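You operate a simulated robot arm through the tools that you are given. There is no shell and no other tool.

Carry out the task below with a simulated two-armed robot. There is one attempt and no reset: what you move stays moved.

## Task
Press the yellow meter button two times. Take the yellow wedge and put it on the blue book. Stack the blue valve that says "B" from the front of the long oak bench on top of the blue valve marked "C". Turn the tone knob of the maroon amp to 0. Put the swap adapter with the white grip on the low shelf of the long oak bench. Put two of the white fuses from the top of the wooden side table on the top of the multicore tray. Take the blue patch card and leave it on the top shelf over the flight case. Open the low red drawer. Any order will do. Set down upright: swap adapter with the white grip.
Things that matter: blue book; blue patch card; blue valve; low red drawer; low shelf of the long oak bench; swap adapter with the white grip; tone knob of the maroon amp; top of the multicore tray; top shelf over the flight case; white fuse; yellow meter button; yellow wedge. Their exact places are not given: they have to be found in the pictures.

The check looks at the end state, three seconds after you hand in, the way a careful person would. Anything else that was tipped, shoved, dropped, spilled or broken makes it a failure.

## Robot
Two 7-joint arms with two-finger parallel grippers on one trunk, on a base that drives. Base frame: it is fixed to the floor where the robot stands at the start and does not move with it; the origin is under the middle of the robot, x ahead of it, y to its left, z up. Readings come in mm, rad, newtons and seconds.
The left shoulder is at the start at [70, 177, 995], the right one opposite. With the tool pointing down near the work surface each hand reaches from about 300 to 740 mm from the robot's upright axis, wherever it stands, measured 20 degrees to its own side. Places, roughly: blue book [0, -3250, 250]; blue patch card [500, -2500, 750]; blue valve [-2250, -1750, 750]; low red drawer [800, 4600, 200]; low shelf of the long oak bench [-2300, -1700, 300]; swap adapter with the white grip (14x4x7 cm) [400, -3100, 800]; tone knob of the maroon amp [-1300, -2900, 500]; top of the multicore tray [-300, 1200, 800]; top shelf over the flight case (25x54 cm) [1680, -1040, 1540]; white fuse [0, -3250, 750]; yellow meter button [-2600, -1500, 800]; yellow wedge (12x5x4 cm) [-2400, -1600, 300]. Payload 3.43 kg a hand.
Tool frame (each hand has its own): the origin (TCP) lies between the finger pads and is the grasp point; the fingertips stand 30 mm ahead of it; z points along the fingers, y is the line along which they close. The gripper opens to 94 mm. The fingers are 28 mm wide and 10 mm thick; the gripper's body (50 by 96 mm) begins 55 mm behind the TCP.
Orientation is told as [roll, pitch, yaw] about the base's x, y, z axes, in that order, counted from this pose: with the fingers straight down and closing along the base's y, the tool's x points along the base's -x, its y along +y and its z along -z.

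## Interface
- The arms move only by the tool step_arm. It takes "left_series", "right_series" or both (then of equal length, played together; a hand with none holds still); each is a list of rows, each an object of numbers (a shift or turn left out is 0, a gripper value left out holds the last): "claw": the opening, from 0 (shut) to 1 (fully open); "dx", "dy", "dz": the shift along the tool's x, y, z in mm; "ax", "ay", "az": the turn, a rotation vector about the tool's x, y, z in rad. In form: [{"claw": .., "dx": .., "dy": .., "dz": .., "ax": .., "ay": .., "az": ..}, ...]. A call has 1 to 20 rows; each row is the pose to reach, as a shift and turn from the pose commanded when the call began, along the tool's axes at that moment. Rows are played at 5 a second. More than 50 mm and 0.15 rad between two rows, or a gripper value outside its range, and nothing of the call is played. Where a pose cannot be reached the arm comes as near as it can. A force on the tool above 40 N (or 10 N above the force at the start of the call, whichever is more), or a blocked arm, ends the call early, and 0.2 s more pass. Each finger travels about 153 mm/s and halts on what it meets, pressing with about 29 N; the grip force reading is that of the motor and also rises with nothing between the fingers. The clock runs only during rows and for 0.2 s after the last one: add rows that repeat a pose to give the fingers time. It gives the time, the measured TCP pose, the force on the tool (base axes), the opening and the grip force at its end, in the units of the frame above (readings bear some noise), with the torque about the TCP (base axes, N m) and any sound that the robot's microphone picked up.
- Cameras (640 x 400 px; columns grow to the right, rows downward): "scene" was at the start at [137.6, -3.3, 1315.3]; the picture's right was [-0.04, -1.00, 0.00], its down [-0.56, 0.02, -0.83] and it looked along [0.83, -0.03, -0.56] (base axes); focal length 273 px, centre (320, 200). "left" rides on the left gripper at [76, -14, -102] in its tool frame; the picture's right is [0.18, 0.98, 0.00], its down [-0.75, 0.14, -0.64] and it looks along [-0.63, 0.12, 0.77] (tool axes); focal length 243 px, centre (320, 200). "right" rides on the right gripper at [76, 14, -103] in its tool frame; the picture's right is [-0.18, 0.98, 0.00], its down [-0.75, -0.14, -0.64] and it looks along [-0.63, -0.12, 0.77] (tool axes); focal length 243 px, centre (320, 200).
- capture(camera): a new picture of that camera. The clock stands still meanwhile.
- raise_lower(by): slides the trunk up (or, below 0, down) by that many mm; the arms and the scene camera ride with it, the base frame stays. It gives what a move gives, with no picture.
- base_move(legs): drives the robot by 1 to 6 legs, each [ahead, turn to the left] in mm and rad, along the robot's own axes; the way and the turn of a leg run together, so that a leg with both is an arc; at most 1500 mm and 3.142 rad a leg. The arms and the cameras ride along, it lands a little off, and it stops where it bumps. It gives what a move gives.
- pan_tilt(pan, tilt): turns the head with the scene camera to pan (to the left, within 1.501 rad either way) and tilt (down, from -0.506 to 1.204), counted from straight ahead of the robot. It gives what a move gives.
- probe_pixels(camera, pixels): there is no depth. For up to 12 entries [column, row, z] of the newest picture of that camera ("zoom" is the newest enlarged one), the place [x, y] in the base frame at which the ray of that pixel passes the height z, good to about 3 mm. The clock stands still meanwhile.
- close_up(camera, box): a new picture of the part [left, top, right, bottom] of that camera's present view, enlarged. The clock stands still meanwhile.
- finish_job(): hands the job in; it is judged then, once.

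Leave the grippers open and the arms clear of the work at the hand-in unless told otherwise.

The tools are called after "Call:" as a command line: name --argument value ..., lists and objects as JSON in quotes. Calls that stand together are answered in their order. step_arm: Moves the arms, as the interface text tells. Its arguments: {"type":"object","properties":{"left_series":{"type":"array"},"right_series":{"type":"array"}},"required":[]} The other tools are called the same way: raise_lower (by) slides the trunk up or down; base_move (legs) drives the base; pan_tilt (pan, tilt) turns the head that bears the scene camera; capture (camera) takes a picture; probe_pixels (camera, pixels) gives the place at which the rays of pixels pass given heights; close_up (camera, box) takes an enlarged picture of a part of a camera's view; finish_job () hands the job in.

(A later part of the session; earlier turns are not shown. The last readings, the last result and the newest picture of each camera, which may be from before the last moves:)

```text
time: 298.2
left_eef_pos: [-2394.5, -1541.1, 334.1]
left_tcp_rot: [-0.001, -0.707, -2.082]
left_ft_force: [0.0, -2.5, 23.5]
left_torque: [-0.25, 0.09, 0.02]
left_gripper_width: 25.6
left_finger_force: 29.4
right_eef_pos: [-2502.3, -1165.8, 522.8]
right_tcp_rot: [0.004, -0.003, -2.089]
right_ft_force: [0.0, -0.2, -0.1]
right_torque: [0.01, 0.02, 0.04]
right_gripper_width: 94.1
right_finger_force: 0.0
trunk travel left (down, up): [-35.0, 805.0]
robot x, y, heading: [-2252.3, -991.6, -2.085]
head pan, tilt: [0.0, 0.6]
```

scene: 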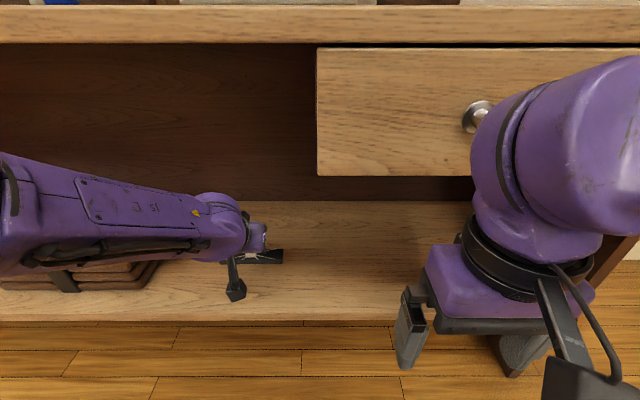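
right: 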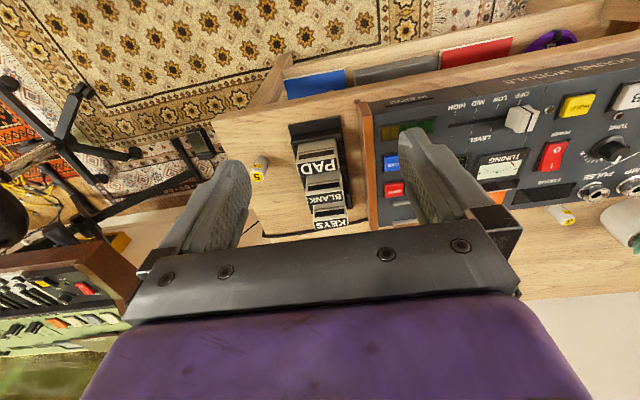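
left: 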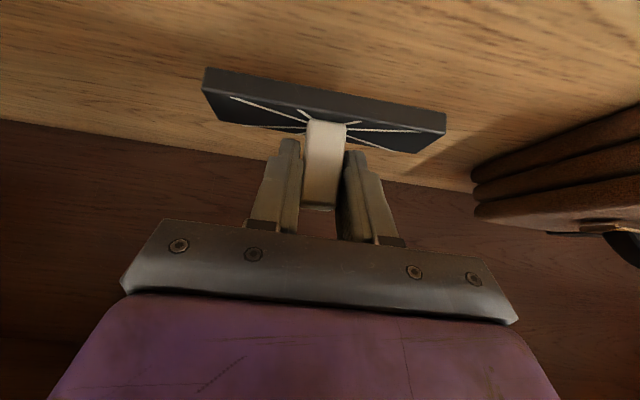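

Contact (23 N). Relieving 3 mm, then opening gently.

Call:
step_arm --left_series '[{"claw": 0, "dx": -1.3, "dz": -1.5}, {"dx": -2, "dz": -2.3}, {"dx": -2, "dz": -2.3}]'

Call:
step_arm --left_series '[{"claw": 0.28}, {"claw": 0.33}, {"claw": 0.45}, {"claw": 0.65}, {"claw": 0.85}, {"claw": 0.85}]'

Call:
capture --camera "left"

```text
time: 299.0
left_eef_pos: [-2394.0, -1539.8, 332.8]
left_tcp_rot: [0.001, -0.7, -2.082]
left_ft_force: [-3.6, -0.1, 6.6]
left_torque: [-0.22, 0.12, -0.03]
left_gripper_width: 25.8
left_finger_force: 29.6
right_eef_pos: [-2502.6, -1167.8, 520.8]
right_tcp_rot: [0.001, -0.003, -2.087]
right_ft_force: [0.4, -0.1, 0.0]
right_torque: [0.02, 0.01, -0.01]
right_gripper_width: 94.0
right_finger_force: 0.1
trunk travel left (down, up): [-35.0, 805.0]
robot x, y, heading: [-2252.4, -994.2, -2.083]
head pan, tilt: [0.0, 0.6]
```

```text
time: 300.4
left_eef_pos: [-2395.0, -1541.6, 334.2]
left_tcp_rot: [0.001, -0.702, -2.083]
left_ft_force: [0.4, 0.0, 0.5]
left_torque: [0.05, 0.0, -0.01]
left_gripper_width: 79.8
left_finger_force: 0.0
right_eef_pos: [-2501.7, -1168.2, 521.8]
right_tcp_rot: [0.004, -0.001, -2.087]
right_ft_force: [0.2, 0.8, -0.8]
right_torque: [-0.01, 0.02, 0.01]
right_gripper_width: 93.9
right_finger_force: 0.0
trunk travel left (down, up): [-35.0, 805.0]
robot x, y, heading: [-2250.9, -994.9, -2.081]
head pan, tilt: [0.0, 0.6]
```

```text
taken
```

left: 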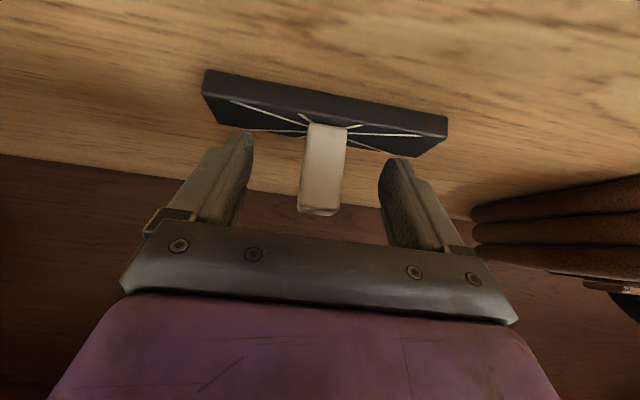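

Released and standing upright. Raising vertically 80 mm, then backing out.

Call:
step_arm --left_series '[{"claw": 0.85, "dx": -13, "dz": -15}, {"dx": -30, "dz": -35}, {"dx": -51.5, "dz": -61}, {"dx": -51.5, "dz": -61}]'

Call:
base_move --legs '[[-330, 0]]'

Call:
capture --camera "scene"

```text
time: 301.4
left_eef_pos: [-2393.2, -1541.6, 413.5]
left_tcp_rot: [0.001, -0.701, -2.082]
left_ft_force: [0.2, -0.1, -0.6]
left_torque: [-0.02, 0.0, 0.0]
left_gripper_width: 79.8
left_finger_force: 0.0
right_eef_pos: [-2501.6, -1167.6, 522.0]
right_tcp_rot: [0.001, -0.004, -2.09]
right_ft_force: [0.2, 0.7, 0.5]
right_torque: [-0.01, -0.02, 0.0]
right_gripper_width: 93.6
right_finger_force: 0.1
trunk travel left (down, up): [-35.0, 805.0]
robot x, y, heading: [-2252.4, -998.0, -2.084]
head pan, tilt: [0.0, 0.6]
```

```text
time: 303.6
left_eef_pos: [-2230.3, -1252.8, 413.9]
left_tcp_rot: [0.0, -0.701, -2.081]
left_ft_force: [0.4, 0.4, -0.6]
left_torque: [-0.01, -0.02, 0.01]
left_gripper_width: 79.8
left_finger_force: 0.1
right_eef_pos: [-2340.1, -880.2, 522.8]
right_tcp_rot: [0.002, -0.001, -2.086]
right_ft_force: [0.1, 0.1, 0.1]
right_torque: [0.0, -0.03, 0.0]
right_gripper_width: 94.1
right_finger_force: 0.0
trunk travel left (down, up): [-35.0, 805.0]
robot x, y, heading: [-2089.3, -711.1, -2.084]
head pan, tilt: [0.0, 0.6]
```

```text
taken
```

scene: 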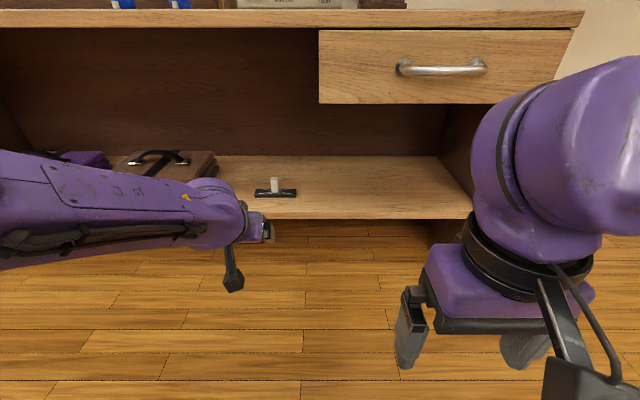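

The adapter stands upright on the low shelf. Restoring the left hand to vertical and raising the trunk for the fuse trip.

Call:
step_arm --left_series '[{"claw": 1, "dx": 6, "dy": 6, "dz": -24, "ay": 0.1}, {"dx": 12, "dy": 12, "dz": -48, "ay": 0.2}, {"dx": 18, "dy": 18, "dz": -72, "ay": 0.3}, {"dx": 24, "dy": 24, "dz": -96, "ay": 0.4}, {"dx": 30, "dy": 29, "dz": -120, "ay": 0.5}, {"dx": 36, "dy": 34, "dz": -144, "ay": 0.6}, {"dx": 42.5, "dy": 40, "dz": -167, "ay": 0.7}, {"dx": 42.5, "dy": 40, "dz": -167, "ay": 0.7}]'

Call:
raise_lower --by 400

Call:
raise_lower --by 140

Call:
base_move --legs '[[0, 1.346], [1500, 0], [568, 0], [0, -0.551]]'

Call:
pan_tilt --pan 0.3 --tilt 0.6

Call:
capture --camera "scene"

```text
time: 305.4
left_eef_pos: [-2126.8, -1149.3, 513.6]
left_tcp_rot: [0.0, 0.001, -2.081]
left_ft_force: [-0.4, -0.1, 0.3]
left_torque: [-0.02, 0.0, 0.01]
left_gripper_width: 93.8
left_finger_force: 0.1
right_eef_pos: [-2339.1, -881.3, 522.9]
right_tcp_rot: [0.001, -0.001, -2.086]
right_ft_force: [-0.9, 0.1, -0.5]
right_torque: [-0.02, 0.03, 0.01]
right_gripper_width: 94.3
right_finger_force: 0.1
trunk travel left (down, up): [-35.0, 805.0]
robot x, y, heading: [-2091.6, -707.9, -2.077]
head pan, tilt: [0.0, 0.6]
```

```text
time: 309.2
left_eef_pos: [-2127.1, -1150.7, 913.8]
left_tcp_rot: [0.002, 0.0, -2.081]
left_ft_force: [0.0, 0.0, -0.1]
left_torque: [0.02, 0.01, -0.01]
left_gripper_width: 94.1
left_finger_force: 0.0
right_eef_pos: [-2339.6, -881.1, 922.3]
right_tcp_rot: [0.002, -0.001, -2.087]
right_ft_force: [-0.1, -0.4, -0.3]
right_torque: [-0.06, 0.01, 0.0]
right_gripper_width: 94.2
right_finger_force: 0.0
trunk travel left (down, up): [-435.0, 405.0]
robot x, y, heading: [-2088.8, -706.8, -2.081]
head pan, tilt: [0.0, 0.6]
```

```text
time: 310.9
left_eef_pos: [-2127.4, -1150.1, 1053.5]
left_tcp_rot: [0.001, -0.002, -2.081]
left_ft_force: [-0.5, -0.6, 0.1]
left_torque: [0.0, -0.01, 0.02]
left_gripper_width: 93.9
left_finger_force: 0.1
right_eef_pos: [-2339.9, -881.6, 1061.8]
right_tcp_rot: [0.002, -0.003, -2.087]
right_ft_force: [1.0, 0.5, 0.4]
right_torque: [0.02, 0.0, -0.01]
right_gripper_width: 94.1
right_finger_force: 0.0
trunk travel left (down, up): [-575.0, 265.0]
robot x, y, heading: [-2090.7, -707.1, -2.082]
head pan, tilt: [0.0, 0.6]
```

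```text
time: 326.0
left_eef_pos: [-285.9, -2443.5, 1054.0]
left_tcp_rot: [-0.001, -0.001, -1.296]
left_ft_force: [-0.8, -0.4, 0.7]
left_torque: [0.02, 0.01, -0.02]
left_gripper_width: 93.9
left_finger_force: 0.0
right_eef_pos: [-627.1, -2402.8, 1062.8]
right_tcp_rot: [0.002, -0.002, -1.302]
right_ft_force: [-0.3, 1.0, 0.7]
right_torque: [-0.02, 0.01, 0.02]
right_gripper_width: 94.0
right_finger_force: 0.1
trunk travel left (down, up): [-575.0, 265.0]
robot x, y, heading: [-573.8, -2109.0, -1.296]
head pan, tilt: [0.0, 0.6]
```

```text
time: 326.8
left_eef_pos: [-285.0, -2442.9, 1053.7]
left_tcp_rot: [0.0, -0.002, -1.294]
left_ft_force: [0.0, 0.6, -0.3]
left_torque: [-0.03, 0.01, -0.01]
left_gripper_width: 94.0
left_finger_force: 0.0
right_eef_pos: [-626.0, -2402.1, 1062.6]
right_tcp_rot: [0.0, -0.002, -1.302]
right_ft_force: [-0.3, 0.2, 0.7]
right_torque: [-0.01, -0.02, 0.02]
right_gripper_width: 94.2
right_finger_force: 0.1
trunk travel left (down, up): [-575.0, 265.0]
robot x, y, heading: [-571.5, -2106.5, -1.296]
head pan, tilt: [0.3, 0.6]
```

```text
taken
```

scene: 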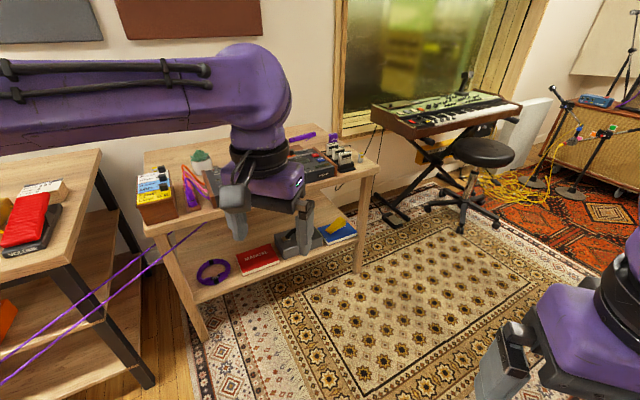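

Continuing to the table position between the two fuses.

Call:
base_move --legs '[[0, 0.015], [765, 0], [0, 0.775]]'

Call:
pan_tilt --pan 0 --tilt 0.75

Call:
capture --camera "scene"

```text
time: 333.3
left_eef_pos: [89.7, -2880.3, 1053.5]
left_tcp_rot: [-0.001, -0.001, -0.51]
left_ft_force: [0.4, 0.3, -0.3]
left_torque: [0.0, 0.02, 0.03]
left_gripper_width: 94.2
left_finger_force: 0.0
right_eef_pos: [-179.9, -3094.0, 1062.0]
right_tcp_rot: [0.001, 0.0, -0.519]
right_ft_force: [-0.7, -0.6, 0.8]
right_torque: [0.0, -0.02, 0.03]
right_gripper_width: 94.1
right_finger_force: 0.2
trunk travel left (down, up): [-575.0, 265.0]
robot x, y, heading: [-351.8, -2843.1, -0.517]
head pan, tilt: [0.3, 0.6]
```

```text
time: 334.1
left_eef_pos: [88.7, -2881.3, 1052.9]
left_tcp_rot: [-0.001, 0.0, -0.51]
left_ft_force: [-0.1, -0.1, 0.0]
left_torque: [0.01, 0.0, 0.0]
left_gripper_width: 94.2
left_finger_force: 0.0
right_eef_pos: [-180.4, -3095.7, 1061.9]
right_tcp_rot: [0.003, 0.001, -0.516]
right_ft_force: [0.0, -0.1, -0.3]
right_torque: [0.0, -0.02, 0.02]
right_gripper_width: 94.2
right_finger_force: 0.1
trunk travel left (down, up): [-575.0, 265.0]
robot x, y, heading: [-349.4, -2839.7, -0.511]
head pan, tilt: [0.0, 0.75]
```

```text
taken
```

scene: 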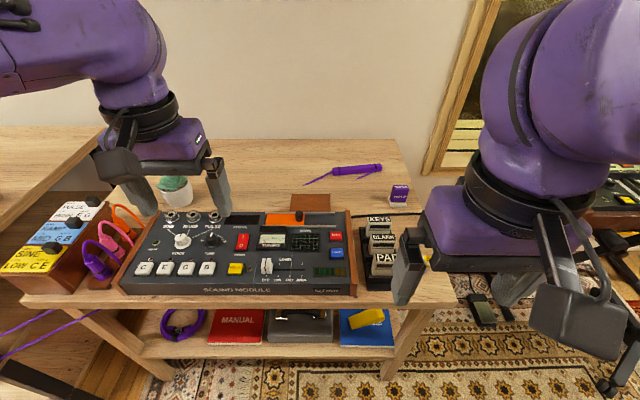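

Moving the right hand above the front-right fuse "5" and looking.

Call:
step_arm --right_series '[{"claw": 0.65, "dx": -43, "dy": -22, "dz": 0}, {"dx": -87, "dy": -45, "dz": 10}, {"dx": -130, "dy": -67, "dz": 20}, {"dx": -174, "dy": -90, "dz": 40}, {"dx": -217, "dy": -112, "dz": 60}, {"dx": -217, "dy": -112, "dz": 100}, {"dx": -217, "dy": -112, "dz": 145}, {"dx": -217, "dy": -112, "dz": 150}]'

Call:
capture --camera "right"

Call:
close_up --camera "right" --box '[240, 40, 400, 140]'

```text
refused: row 2 steps farther than a row can; nothing moved
```

```text
taken
```

right: 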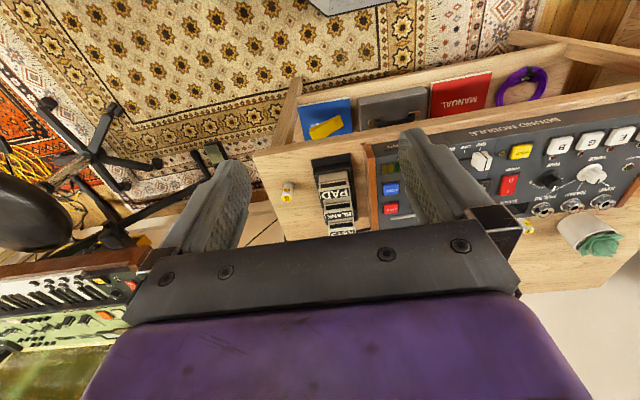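

```text
4.00 times, centred on (320, 90) of right
```

zoom: 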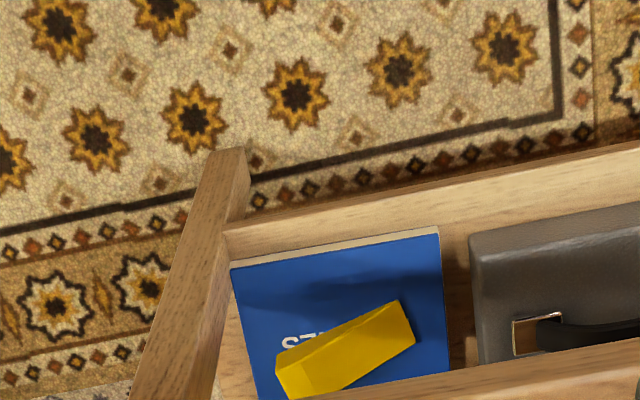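

A row was slightly too long; repeating with shorter steps.

Call:
step_arm --right_series '[{"claw": 0.65, "dx": -36, "dy": -19}, {"dx": -72, "dy": -37, "dz": 10}, {"dx": -108, "dy": -56, "dz": 20}, {"dx": -144, "dy": -75, "dz": 35}, {"dx": -180, "dy": -93, "dz": 55}, {"dx": -217, "dy": -112, "dz": 75}, {"dx": -217, "dy": -112, "dz": 115}, {"dx": -217, "dy": -112, "dz": 150}, {"dx": -217, "dy": -112, "dz": 150}]'

Call:
capture --camera "right"

Call:
close_up --camera "right" --box '[240, 40, 400, 140]'

```text
time: 336.1
left_eef_pos: [88.2, -2881.1, 1053.4]
left_tcp_rot: [-0.002, -0.002, -0.508]
left_ft_force: [-0.4, 0.1, -0.7]
left_torque: [0.0, 0.0, -0.01]
left_gripper_width: 94.2
left_finger_force: 0.0
right_eef_pos: [-48.0, -3298.3, 911.7]
right_tcp_rot: [0.002, -0.002, -0.516]
right_ft_force: [0.7, -0.5, -1.3]
right_torque: [-0.01, 0.02, 0.02]
right_gripper_width: 61.2
right_finger_force: 0.0
trunk travel left (down, up): [-575.0, 265.0]
robot x, y, heading: [-354.1, -2848.2, -0.513]
head pan, tilt: [0.0, 0.75]
```

```text
taken
```

right: 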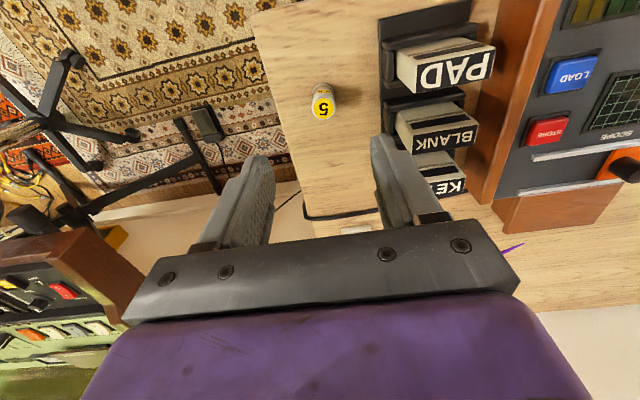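

```text
4.00 times, centred on (320, 90) of right
```

zoom: 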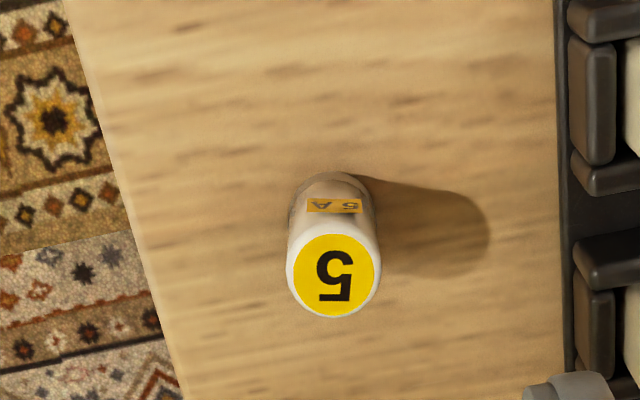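

Fuse "5" is right below (3 mm left). Descending to z 776 and gripping.

Call:
step_arm --right_series '[{"claw": 0.65, "dy": 3, "dz": 45}, {"dy": 3, "dz": 90}, {"dy": 3, "dz": 125}, {"dy": 3, "dz": 136}, {"dy": 3, "dz": 136}, {"dy": 3, "dz": 136, "claw": 0}, {"dy": 3, "dz": 136, "claw": 0}, {"dy": 3, "dz": 136, "claw": 0}, {"dy": 3, "dz": 136, "claw": 0}]'

Call:
capture --camera "right"

```text
time: 338.1
left_eef_pos: [88.7, -2881.3, 1052.6]
left_tcp_rot: [0.0, -0.001, -0.509]
left_ft_force: [0.5, -0.1, 0.1]
left_torque: [-0.02, 0.0, 0.0]
left_gripper_width: 94.0
left_finger_force: 0.1
right_eef_pos: [-44.9, -3296.4, 776.4]
right_tcp_rot: [0.002, 0.001, -0.518]
right_ft_force: [0.2, -0.4, -0.4]
right_torque: [-0.02, 0.0, 0.01]
right_gripper_width: 20.5
right_finger_force: 29.2
trunk travel left (down, up): [-575.0, 265.0]
robot x, y, heading: [-349.9, -2841.0, -0.513]
head pan, tilt: [0.0, 0.75]
```

```text
taken
```

right: 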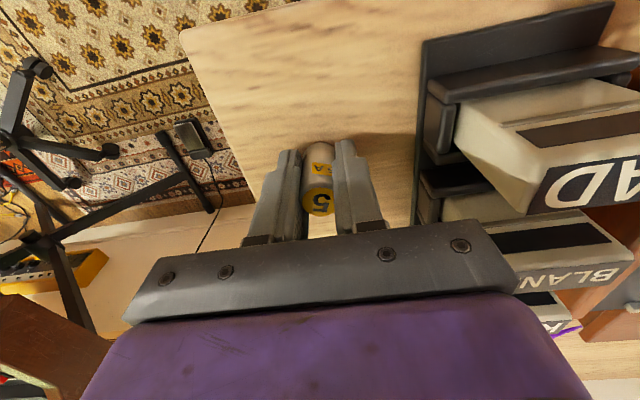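

Gripped at 20.5 mm. Lifting the fuse and pulling the right hand back.

Call:
step_arm --right_series '[{"claw": 0, "dz": -20}, {"dz": -60}, {"dz": -100}, {"dz": -140}, {"dz": -160, "dx": 40}, {"dz": -160, "dx": 85}, {"dz": -160, "dx": 130}, {"dz": -160, "dx": 150}]'

Call:
capture --camera "right"

Call:
capture --camera "left"

Call:
close_up --camera "scene" --box '[120, 150, 280, 250]'

```text
time: 339.9
left_eef_pos: [88.2, -2880.9, 1054.6]
left_tcp_rot: [0.0, -0.003, -0.51]
left_ft_force: [0.2, -0.3, -0.4]
left_torque: [-0.01, 0.03, -0.01]
left_gripper_width: 93.7
left_finger_force: 0.2
right_eef_pos: [-178.3, -3221.7, 935.9]
right_tcp_rot: [0.004, -0.004, -0.515]
right_ft_force: [0.0, 0.1, -0.5]
right_torque: [-0.04, -0.03, -0.01]
right_gripper_width: 20.6
right_finger_force: 29.3
trunk travel left (down, up): [-575.0, 265.0]
robot x, y, heading: [-348.9, -2843.4, -0.511]
head pan, tilt: [0.0, 0.75]
```

```text
taken
```

right: 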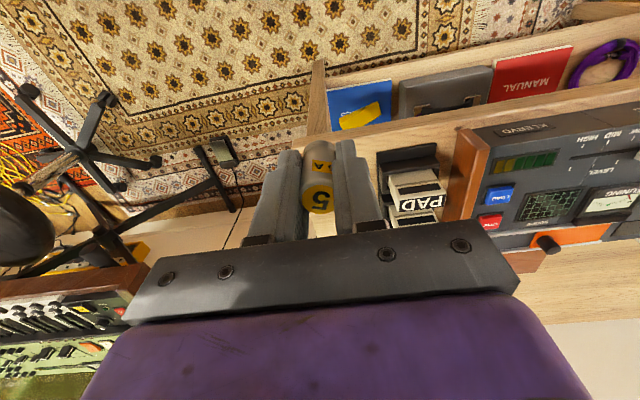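

```text
taken
```

left: 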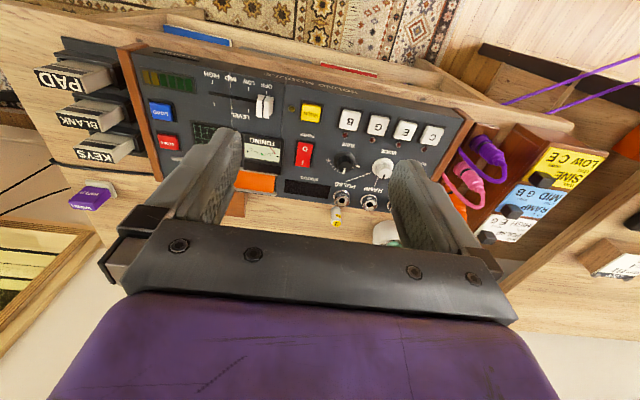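

```text
4.00 times, centred on (200, 200) of scene
```

zoom: 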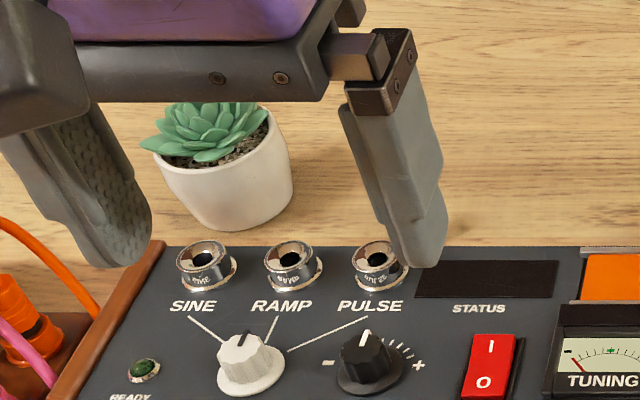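

Measuring fuse "3" with the left camera.

Call:
close_up --camera "left" --box '[290, 170, 410, 245]'

Call:
probe_pixels --camera "left" --pixels '[[336, 219, 790], [336, 219, 780], [336, 210, 760]]'

```text
5.33 times, centred on (350, 208) of left
```

zoom: 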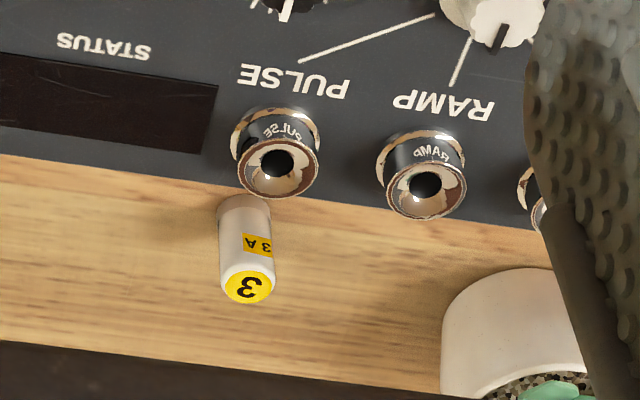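

```text
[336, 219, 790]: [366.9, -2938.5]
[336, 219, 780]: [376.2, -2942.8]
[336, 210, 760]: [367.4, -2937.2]
```

Fuse "3" ≈ (380,-2945). Moving the left hand above it with 0.45 rad forward tilt.

Call:
step_arm --left_series '[{"claw": 0.65, "dx": -35, "dy": 11, "dz": 10, "ay": -0.05}, {"dx": -70, "dy": 22, "dz": 20, "ay": -0.1}, {"dx": -105, "dy": 33, "dz": 35, "ay": -0.15}, {"dx": -140, "dy": 44, "dz": 50, "ay": -0.2}, {"dx": -175, "dy": 55, "dz": 70, "ay": -0.25}, {"dx": -210, "dy": 66, "dz": 95, "ay": -0.32}, {"dx": -246, "dy": 77, "dz": 120, "ay": -0.39}, {"dx": -283, "dy": 87, "dz": 150, "ay": -0.45}, {"dx": -283, "dy": 87, "dz": 150, "ay": -0.45}]'

Call:
capture --camera "left"

Call:
capture --camera "scene"

```text
time: 341.9
left_eef_pos: [378.2, -2942.5, 906.1]
left_tcp_rot: [0.002, -0.452, -0.509]
left_ft_force: [1.4, 0.1, -0.2]
left_torque: [0.0, -0.01, -0.02]
left_gripper_width: 61.1
left_finger_force: 0.0
right_eef_pos: [-177.9, -3221.4, 936.3]
right_tcp_rot: [0.003, -0.002, -0.519]
right_ft_force: [0.0, 0.1, -1.0]
right_torque: [-0.03, -0.03, -0.02]
right_gripper_width: 20.2
right_finger_force: 29.7
trunk travel left (down, up): [-575.0, 265.0]
robot x, y, heading: [-352.3, -2842.0, -0.515]
head pan, tilt: [0.0, 0.75]
```

```text
taken
```

left: 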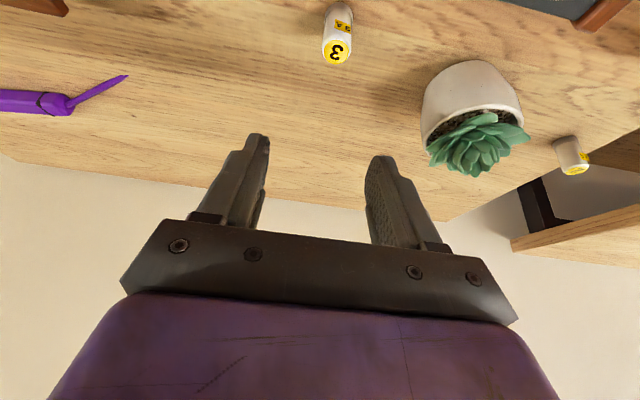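

```text
taken
```

scene: 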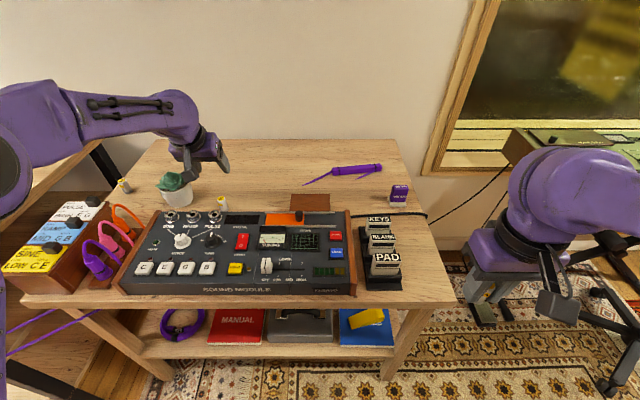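

Fuse is below, 3 mm left, 4 mm forward. Descending vertically 129 mm and gripping.

Call:
step_arm --left_series '[{"claw": 0.65, "dx": 14, "dy": 3, "dz": 40}, {"dx": 31, "dy": 3, "dz": 77}, {"dx": 46, "dy": 3, "dz": 105}, {"dx": 52.8, "dy": 3, "dz": 117.8}, {"dx": 52.8, "dy": 3, "dz": 117.8}]'

Call:
capture --camera "left"

Call:
close_up --camera "scene" --box '[120, 120, 280, 220]'

```text
time: 343.1
left_eef_pos: [384.1, -2941.5, 774.4]
left_tcp_rot: [0.002, -0.449, -0.51]
left_ft_force: [-0.2, -0.6, 0.3]
left_torque: [0.04, 0.0, -0.03]
left_gripper_width: 61.2
left_finger_force: 0.0
right_eef_pos: [-176.4, -3222.0, 936.5]
right_tcp_rot: [0.002, 0.0, -0.518]
right_ft_force: [0.1, 0.2, -0.5]
right_torque: [0.01, -0.02, 0.01]
right_gripper_width: 20.1
right_finger_force: 29.0
trunk travel left (down, up): [-575.0, 265.0]
robot x, y, heading: [-352.9, -2843.2, -0.513]
head pan, tilt: [0.0, 0.75]
```

```text
taken
```

left: 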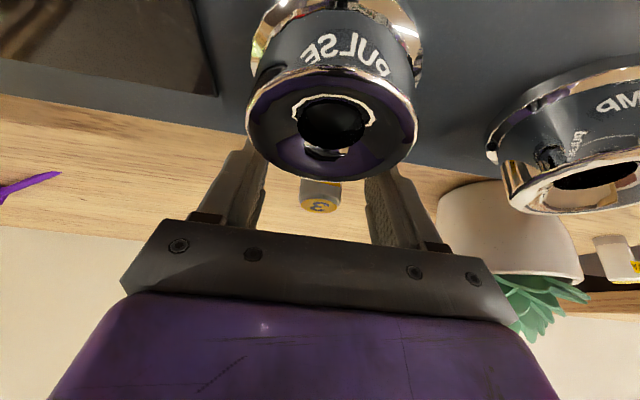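

```text
4.00 times, centred on (200, 170) of scene
```

zoom: 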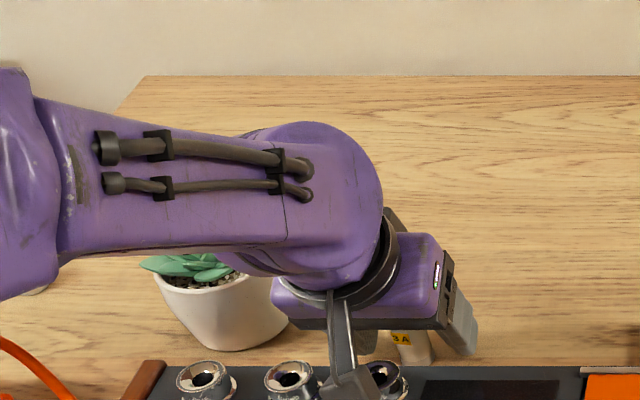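

The fuse is between the fingers; the camera hovers near the PULSE jack without contact. Closing now.

Call:
step_arm --left_series '[{"claw": 0.4}, {"claw": 0}, {"claw": 0}, {"claw": 0}, {"claw": 0}]'

Call:
step_arm --left_series '[{"claw": 0, "dx": -6.5, "dz": -13.5}, {"dx": -17.5, "dz": -36}, {"dx": -30, "dz": -63}, {"dx": -43, "dz": -90}, {"dx": -57, "dz": -117}, {"dx": -57, "dz": -117}]'

Call:
capture --camera "left"

Call:
close_up --camera "scene" --box '[100, 120, 280, 240]'

```text
time: 344.3
left_eef_pos: [384.2, -2942.7, 775.4]
left_tcp_rot: [0.001, -0.454, -0.51]
left_ft_force: [-0.4, 0.4, 2.3]
left_torque: [-0.01, 0.03, 0.0]
left_gripper_width: 21.5
left_finger_force: 29.4
right_eef_pos: [-177.0, -3221.2, 935.7]
right_tcp_rot: [0.001, 0.0, -0.517]
right_ft_force: [0.3, 0.0, 0.0]
right_torque: [0.0, 0.01, 0.0]
right_gripper_width: 20.2
right_finger_force: 29.7
trunk travel left (down, up): [-575.0, 265.0]
robot x, y, heading: [-357.0, -2842.5, -0.511]
head pan, tilt: [0.0, 0.75]
```

```text
time: 345.7
left_eef_pos: [384.7, -2942.2, 905.2]
left_tcp_rot: [-0.002, -0.451, -0.51]
left_ft_force: [-0.4, -0.2, -0.4]
left_torque: [-0.02, -0.02, 0.0]
left_gripper_width: 21.5
left_finger_force: 29.6
right_eef_pos: [-176.3, -3221.2, 935.2]
right_tcp_rot: [0.003, 0.0, -0.516]
right_ft_force: [-0.2, 0.5, -0.3]
right_torque: [0.0, 0.02, 0.02]
right_gripper_width: 20.5
right_finger_force: 29.4
trunk travel left (down, up): [-575.0, 265.0]
robot x, y, heading: [-351.6, -2840.8, -0.511]
head pan, tilt: [0.0, 0.75]
```

```text
taken
```

left: 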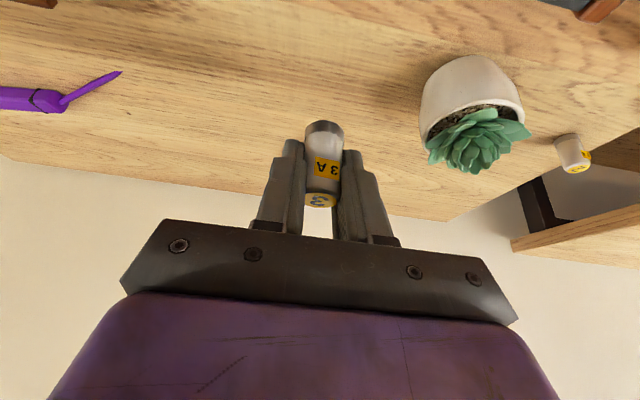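

```text
3.33 times, centred on (190, 180) of scene
```

zoom: 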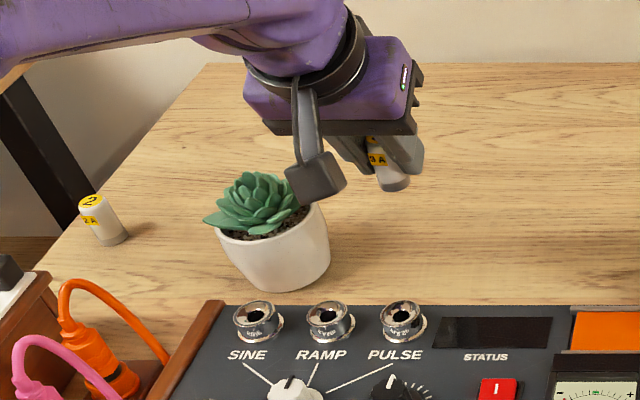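

Fuse held; plant and the third fuse undisturbed. Retracting the left hand (keeping tilt), then backing away.

Call:
step_arm --left_series '[{"claw": 0, "dx": -17, "dz": -36}, {"dx": 20, "dz": -54}, {"dx": 60, "dz": -74}, {"dx": 100, "dz": -93}, {"dx": 140, "dz": -113}, {"dx": 180, "dz": -132}, {"dx": 208, "dz": -145}, {"dx": 208, "dz": -145}]'

Call:
base_move --legs '[[-300, 0]]'

Call:
pan_tilt --pan 0.3 --tilt 0.6

Call:
capture --camera "scene"

```text
time: 347.5
left_eef_pos: [208.2, -2820.7, 924.8]
left_tcp_rot: [-0.02, -0.455, -0.498]
left_ft_force: [0.4, -0.9, 0.3]
left_torque: [0.04, -0.02, 0.01]
left_gripper_width: 20.6
left_finger_force: 28.9
left hand out of reach, approached as far as the arm can: row 5, 6, 7, 8
right_eef_pos: [-177.9, -3222.9, 936.2]
right_tcp_rot: [0.002, -0.001, -0.517]
right_ft_force: [0.0, 0.4, 0.0]
right_torque: [0.0, -0.03, -0.03]
right_gripper_width: 20.4
right_finger_force: 28.7
trunk travel left (down, up): [-575.0, 265.0]
robot x, y, heading: [-353.4, -2842.9, -0.515]
head pan, tilt: [0.0, 0.75]
```

```text
time: 349.6
left_eef_pos: [-52.2, -2673.2, 923.1]
left_tcp_rot: [-0.021, -0.451, -0.498]
left_ft_force: [-0.4, 0.2, -0.6]
left_torque: [-0.05, 0.0, 0.0]
left_gripper_width: 20.5
left_finger_force: 28.9
right_eef_pos: [-439.7, -3074.3, 935.7]
right_tcp_rot: [0.003, 0.0, -0.521]
right_ft_force: [0.0, 0.3, -0.6]
right_torque: [-0.01, 0.04, 0.01]
right_gripper_width: 20.3
right_finger_force: 29.4
trunk travel left (down, up): [-575.0, 265.0]
robot x, y, heading: [-616.5, -2697.1, -0.518]
head pan, tilt: [0.0, 0.75]
```

```text
time: 350.4
left_eef_pos: [-52.0, -2674.1, 923.0]
left_tcp_rot: [-0.027, -0.45, -0.496]
left_ft_force: [-0.3, -0.1, -0.7]
left_torque: [0.02, -0.01, 0.01]
left_gripper_width: 20.5
left_finger_force: 29.3
right_eef_pos: [-439.3, -3074.2, 936.1]
right_tcp_rot: [0.003, 0.0, -0.521]
right_ft_force: [0.2, 0.9, 0.1]
right_torque: [-0.02, 0.02, 0.0]
right_gripper_width: 20.1
right_finger_force: 29.5
trunk travel left (down, up): [-575.0, 265.0]
robot x, y, heading: [-611.3, -2696.8, -0.517]
head pan, tilt: [0.3, 0.6]
```

```text
taken
```

scene: 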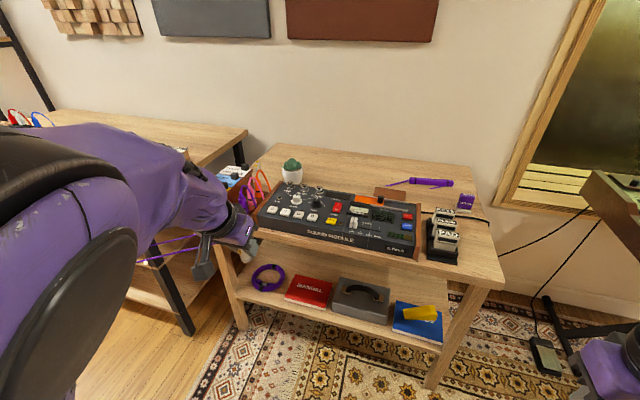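

Call:
step_arm --left_series '[{"claw": 0, "dx": -30, "dz": 0}, {"dx": -60, "dz": 10}, {"dx": -80, "dz": 20}, {"dx": -80, "dz": 20}]'

Call:
capture --camera "left"

Call:
close_up --camera "scene" --box '[180, 130, 340, 250]'

```text
time: 351.4
left_eef_pos: [18.9, -2711.9, 939.8]
left_tcp_rot: [-0.022, -0.449, -0.499]
left_ft_force: [-0.1, 0.3, -0.5]
left_torque: [-0.01, 0.02, -0.01]
left_gripper_width: 20.2
left_finger_force: 29.1
right_eef_pos: [-440.8, -3074.4, 935.4]
right_tcp_rot: [0.0, -0.002, -0.519]
right_ft_force: [-0.7, 0.1, -0.2]
right_torque: [0.0, 0.03, 0.04]
right_gripper_width: 20.2
right_finger_force: 28.8
trunk travel left (down, up): [-575.0, 265.0]
robot x, y, heading: [-617.1, -2693.3, -0.52]
head pan, tilt: [0.3, 0.6]
```

```text
taken
```

left: 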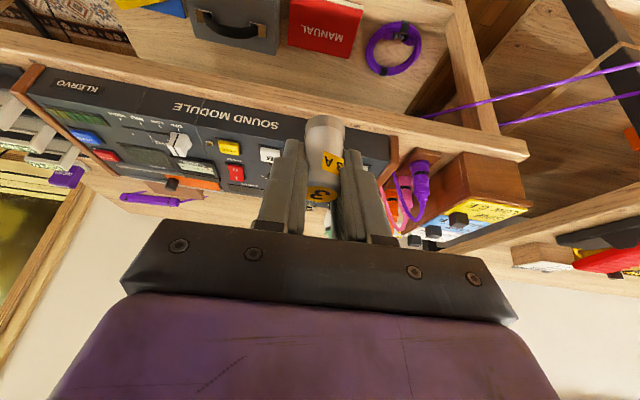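

```text
3.33 times, centred on (260, 190) of scene
```

zoom: 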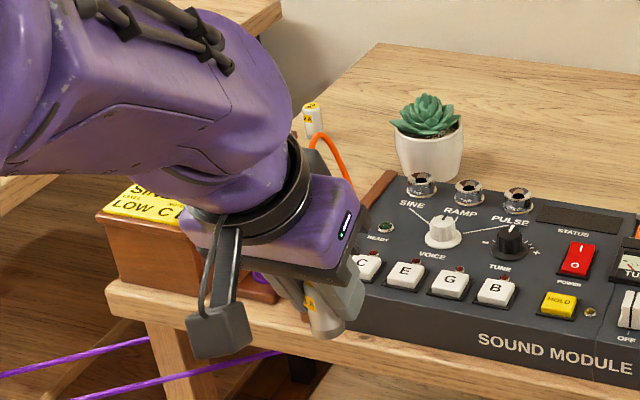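

All fine. Driving north to about (-350,-300), in the corridor west of the cable.

Call:
base_move --legs '[[0, 1.978], [1500, 0], [850, 0]]'

Call:
pan_tilt --pan 0 --tilt 0.5

Call:
capture --camera "scene"

Call:
pan_tilt --pan -0.8 --tilt 0.5

Call:
capture --camera "scene"

Call:
pan_tilt --pan 0.8 --tilt 0.4

Call:
capture --camera "scene"

```text
time: 367.6
left_eef_pos: [-531.7, 232.9, 939.0]
left_tcp_rot: [-0.021, -0.45, 1.453]
left_ft_force: [0.0, -0.3, -0.4]
left_torque: [-0.01, 0.01, 0.01]
left_gripper_width: 20.3
left_finger_force: 29.3
right_eef_pos: [-23.4, -57.8, 936.1]
right_tcp_rot: [0.0, -0.001, 1.433]
right_ft_force: [-0.3, 0.3, -0.3]
right_torque: [0.0, 0.0, 0.02]
right_gripper_width: 20.4
right_finger_force: 28.9
trunk travel left (down, up): [-575.0, 265.0]
robot x, y, heading: [-309.9, -361.2, 1.437]
head pan, tilt: [0.3, 0.6]
```

```text
time: 368.4
left_eef_pos: [-531.5, 232.7, 939.2]
left_tcp_rot: [-0.02, -0.45, 1.454]
left_ft_force: [0.2, -0.3, -0.7]
left_torque: [0.0, -0.01, -0.02]
left_gripper_width: 20.6
left_finger_force: 28.9
right_eef_pos: [-22.1, -58.1, 935.1]
right_tcp_rot: [0.003, 0.0, 1.433]
right_ft_force: [-0.1, 0.0, 0.1]
right_torque: [0.02, 0.0, 0.0]
right_gripper_width: 20.4
right_finger_force: 29.1
trunk travel left (down, up): [-575.0, 265.0]
robot x, y, heading: [-308.0, -362.6, 1.435]
head pan, tilt: [0.0, 0.499]
```

```text
taken
```

scene: 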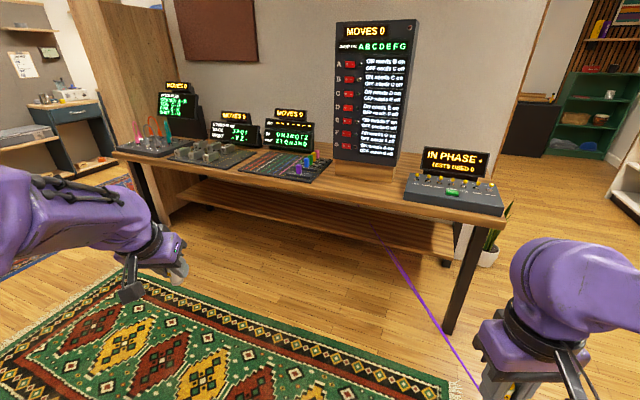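

```text
time: 369.6
left_eef_pos: [-530.4, 231.6, 941.0]
left_tcp_rot: [-0.022, -0.451, 1.453]
left_ft_force: [-0.1, -0.5, 0.4]
left_torque: [0.03, -0.01, 0.0]
left_gripper_width: 20.4
left_finger_force: 29.3
right_eef_pos: [-23.5, -57.4, 935.5]
right_tcp_rot: [0.003, 0.002, 1.434]
right_ft_force: [0.2, -0.4, -0.9]
right_torque: [0.0, -0.01, 0.02]
right_gripper_width: 20.1
right_finger_force: 29.0
trunk travel left (down, up): [-575.0, 265.0]
robot x, y, heading: [-307.8, -363.3, 1.433]
head pan, tilt: [-0.799, 0.499]
```

```text
taken
```

scene: 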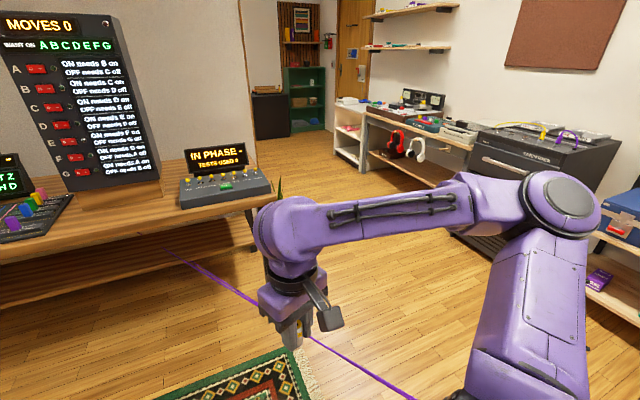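

```text
time: 371.2
left_eef_pos: [-530.4, 233.7, 939.5]
left_tcp_rot: [-0.021, -0.45, 1.453]
left_ft_force: [-0.4, -0.2, -0.4]
left_torque: [-0.02, -0.03, -0.01]
left_gripper_width: 20.0
left_finger_force: 28.8
right_eef_pos: [-22.2, -59.1, 936.4]
right_tcp_rot: [0.002, 0.0, 1.434]
right_ft_force: [0.5, 0.6, -0.5]
right_torque: [0.0, -0.03, 0.0]
right_gripper_width: 20.1
right_finger_force: 29.4
trunk travel left (down, up): [-575.0, 265.0]
robot x, y, heading: [-312.3, -362.8, 1.436]
head pan, tilt: [0.799, 0.4]
```

```text
taken
```

scene: 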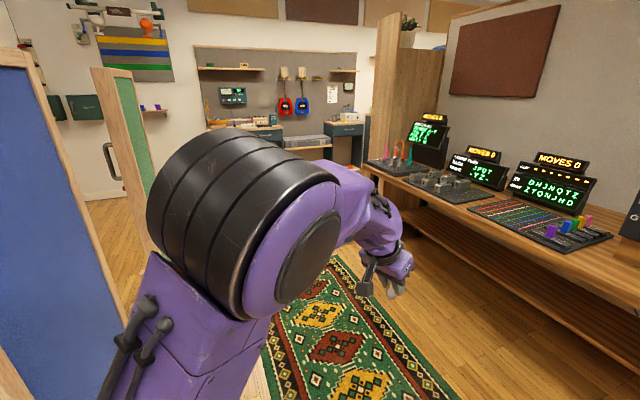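

Several devices on the north table; I need the one near (-300,1200). Zooming and probing.

Call:
pan_tilt --pan 0.1 --tilt 0.4

Call:
capture --camera "scene"

Call:
close_up --camera "scene" --box '[130, 100, 370, 250]'

Call:
probe_pixels --camera "scene" --pixels '[[310, 185, 790], [235, 175, 790], [175, 170, 790], [480, 210, 790], [320, 235, 750], [200, 220, 750]]'

```text
time: 372.3
left_eef_pos: [-530.8, 233.0, 941.5]
left_tcp_rot: [-0.022, -0.449, 1.454]
left_ft_force: [0.2, 0.4, 0.2]
left_torque: [-0.02, 0.01, -0.01]
left_gripper_width: 20.1
left_finger_force: 28.9
right_eef_pos: [-22.8, -58.3, 935.7]
right_tcp_rot: [0.002, -0.002, 1.433]
right_ft_force: [0.0, 0.1, -0.1]
right_torque: [0.0, -0.03, 0.01]
right_gripper_width: 20.3
right_finger_force: 28.3
trunk travel left (down, up): [-575.0, 265.0]
robot x, y, heading: [-309.4, -360.4, 1.436]
head pan, tilt: [0.099, 0.4]
```

```text
taken
```

scene: 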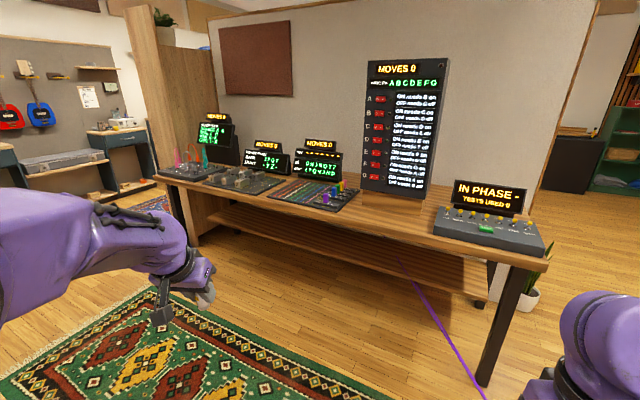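

```text
2.67 times, centred on (250, 175) of scene
```

zoom: 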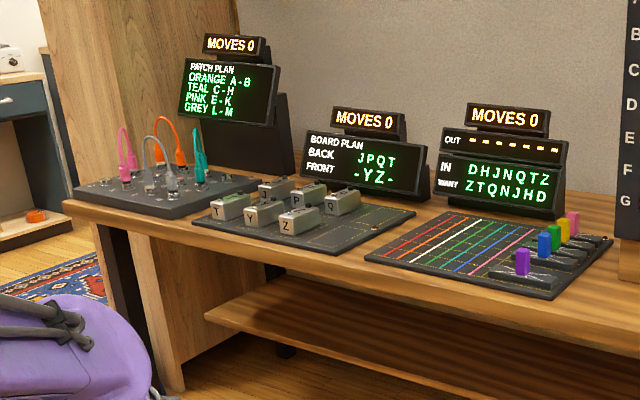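

```text
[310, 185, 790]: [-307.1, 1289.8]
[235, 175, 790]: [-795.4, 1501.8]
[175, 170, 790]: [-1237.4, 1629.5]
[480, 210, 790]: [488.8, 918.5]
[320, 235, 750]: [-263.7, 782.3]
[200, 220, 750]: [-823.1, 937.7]
```

The tray with the coloured lines ("IN/WANT" device) sits near (-300,1250): that is the multicore tray. Probing the table edge for orientation.

Call:
probe_pixels --camera "scene" --pixels '[[160, 178, 770], [548, 262, 770], [269, 197, 790], [356, 184, 790], [338, 212, 790], [290, 179, 790], [268, 207, 770], [400, 232, 770]]'

```text
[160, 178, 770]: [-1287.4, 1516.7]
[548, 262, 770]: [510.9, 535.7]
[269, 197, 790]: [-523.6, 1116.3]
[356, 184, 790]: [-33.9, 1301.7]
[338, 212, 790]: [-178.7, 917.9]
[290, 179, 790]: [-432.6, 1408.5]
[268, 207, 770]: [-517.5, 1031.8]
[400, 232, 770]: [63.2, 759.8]
```

Table edge runs at yaw -0.50; I face it at 1.071. Driving to a stand-off in front of the tray.

Call:
base_move --legs '[[0, 0.57], [1033, 0], [0, -0.934]]'

Call:
pan_tilt --pan 0.0 --tilt 0.6

Call:
capture --camera "scene"

```text
time: 381.6
left_eef_pos: [-727.6, 1210.3, 939.5]
left_tcp_rot: [-0.022, -0.45, 1.075]
left_ft_force: [0.1, 0.3, 0.6]
left_torque: [0.0, 0.03, -0.01]
left_gripper_width: 20.5
left_finger_force: 29.0
right_eef_pos: [-363.2, 753.7, 934.7]
right_tcp_rot: [0.0, 0.0, 1.053]
right_ft_force: [0.6, -0.5, -0.4]
right_torque: [0.01, 0.0, -0.02]
right_gripper_width: 20.1
right_finger_force: 29.0
trunk travel left (down, up): [-575.0, 265.0]
robot x, y, heading: [-742.5, 578.1, 1.056]
head pan, tilt: [0.099, 0.4]
```

```text
time: 382.4
left_eef_pos: [-728.0, 1210.2, 939.6]
left_tcp_rot: [-0.021, -0.45, 1.077]
left_ft_force: [-0.1, 0.5, -0.8]
left_torque: [0.01, 0.01, 0.0]
left_gripper_width: 20.6
left_finger_force: 29.0
right_eef_pos: [-363.8, 754.0, 936.0]
right_tcp_rot: [0.002, 0.001, 1.055]
right_ft_force: [-0.3, 0.7, 0.5]
right_torque: [0.02, 0.0, 0.01]
right_gripper_width: 20.2
right_finger_force: 28.9
trunk travel left (down, up): [-575.0, 265.0]
robot x, y, heading: [-742.8, 574.0, 1.056]
head pan, tilt: [0.0, 0.6]
```

```text
taken
```

scene: 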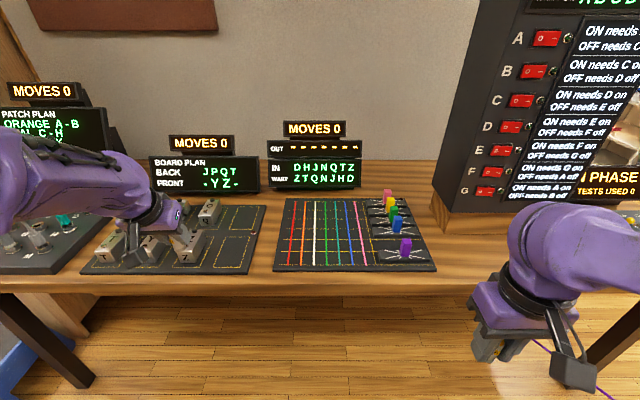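

The tray is in view: lines area (290–375, 200–268), adapters on its right. Probing its corners.

Call:
probe_pixels --camera "scene" --pixels '[[273, 271, 780], [437, 271, 780], [287, 198, 780], [413, 198, 780], [330, 245, 780], [273, 271, 800], [287, 198, 800], [350, 295, 770], [350, 285, 770]]'

Call:
close_up --camera "scene" --box '[250, 180, 450, 305]'

Call:
capture --camera "right"

```text
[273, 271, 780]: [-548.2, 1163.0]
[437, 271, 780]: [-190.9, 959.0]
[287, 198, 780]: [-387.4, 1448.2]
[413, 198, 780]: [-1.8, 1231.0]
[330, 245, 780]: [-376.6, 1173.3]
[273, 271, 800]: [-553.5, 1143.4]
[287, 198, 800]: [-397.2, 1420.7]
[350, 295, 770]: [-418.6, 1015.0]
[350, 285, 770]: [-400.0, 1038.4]
```

```text
3.20 times, centred on (350, 242) of scene
```

zoom: 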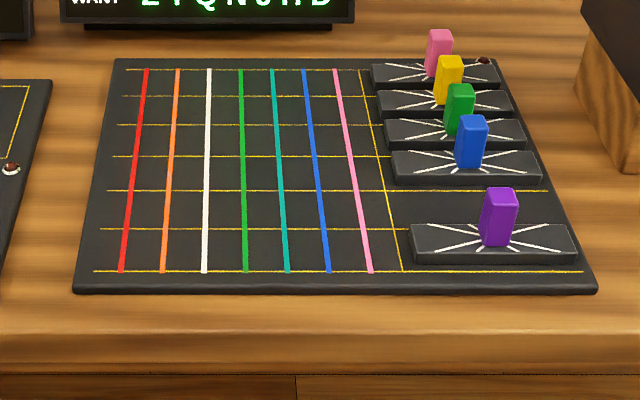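

```text
taken
```

right: 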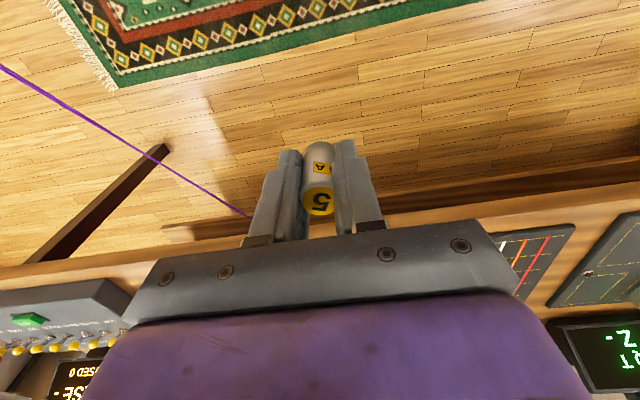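

I'll step in and slightly left so the tray's line area lies on the right hand's side.

Call:
base_move --legs '[[0, 0.45], [160, 0], [0, -0.435]]'

Call:
pan_tilt --pan -0.1 --tilt 0.75

Call:
capture --camera "scene"

Call:
probe_pixels --camera "scene" --pixels '[[320, 200, 780], [340, 200, 780]]'

```text
time: 386.3
left_eef_pos: [-726.4, 1369.2, 940.3]
left_tcp_rot: [-0.02, -0.45, 1.092]
left_ft_force: [0.0, -0.5, -0.4]
left_torque: [-0.02, -0.02, -0.03]
left_gripper_width: 20.4
left_finger_force: 28.7
right_eef_pos: [-356.7, 917.7, 936.3]
right_tcp_rot: [0.003, 0.0, 1.07]
right_ft_force: [-0.4, -0.4, 0.0]
right_torque: [0.01, 0.03, 0.02]
right_gripper_width: 20.5
right_finger_force: 29.5
trunk travel left (down, up): [-575.0, 265.0]
robot x, y, heading: [-729.2, 734.5, 1.076]
head pan, tilt: [0.0, 0.6]
```

```text
time: 387.0
left_eef_pos: [-727.5, 1370.2, 940.3]
left_tcp_rot: [-0.021, -0.451, 1.09]
left_ft_force: [-0.6, 0.8, 0.2]
left_torque: [-0.01, 0.02, -0.01]
left_gripper_width: 20.4
left_finger_force: 29.3
right_eef_pos: [-356.4, 917.7, 935.9]
right_tcp_rot: [0.003, -0.001, 1.071]
right_ft_force: [0.7, -0.4, 0.1]
right_torque: [0.01, 0.02, 0.02]
right_gripper_width: 20.3
right_finger_force: 28.9
trunk travel left (down, up): [-575.0, 265.0]
robot x, y, heading: [-732.6, 736.2, 1.078]
head pan, tilt: [-0.099, 0.75]
```

```text
taken
```

scene: 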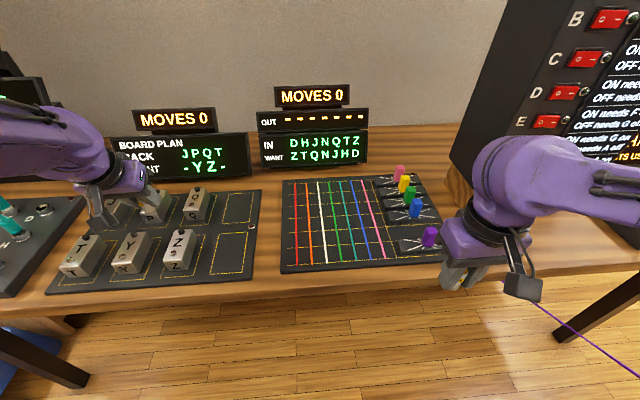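

```text
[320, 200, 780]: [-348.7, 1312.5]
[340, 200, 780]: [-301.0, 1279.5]
```

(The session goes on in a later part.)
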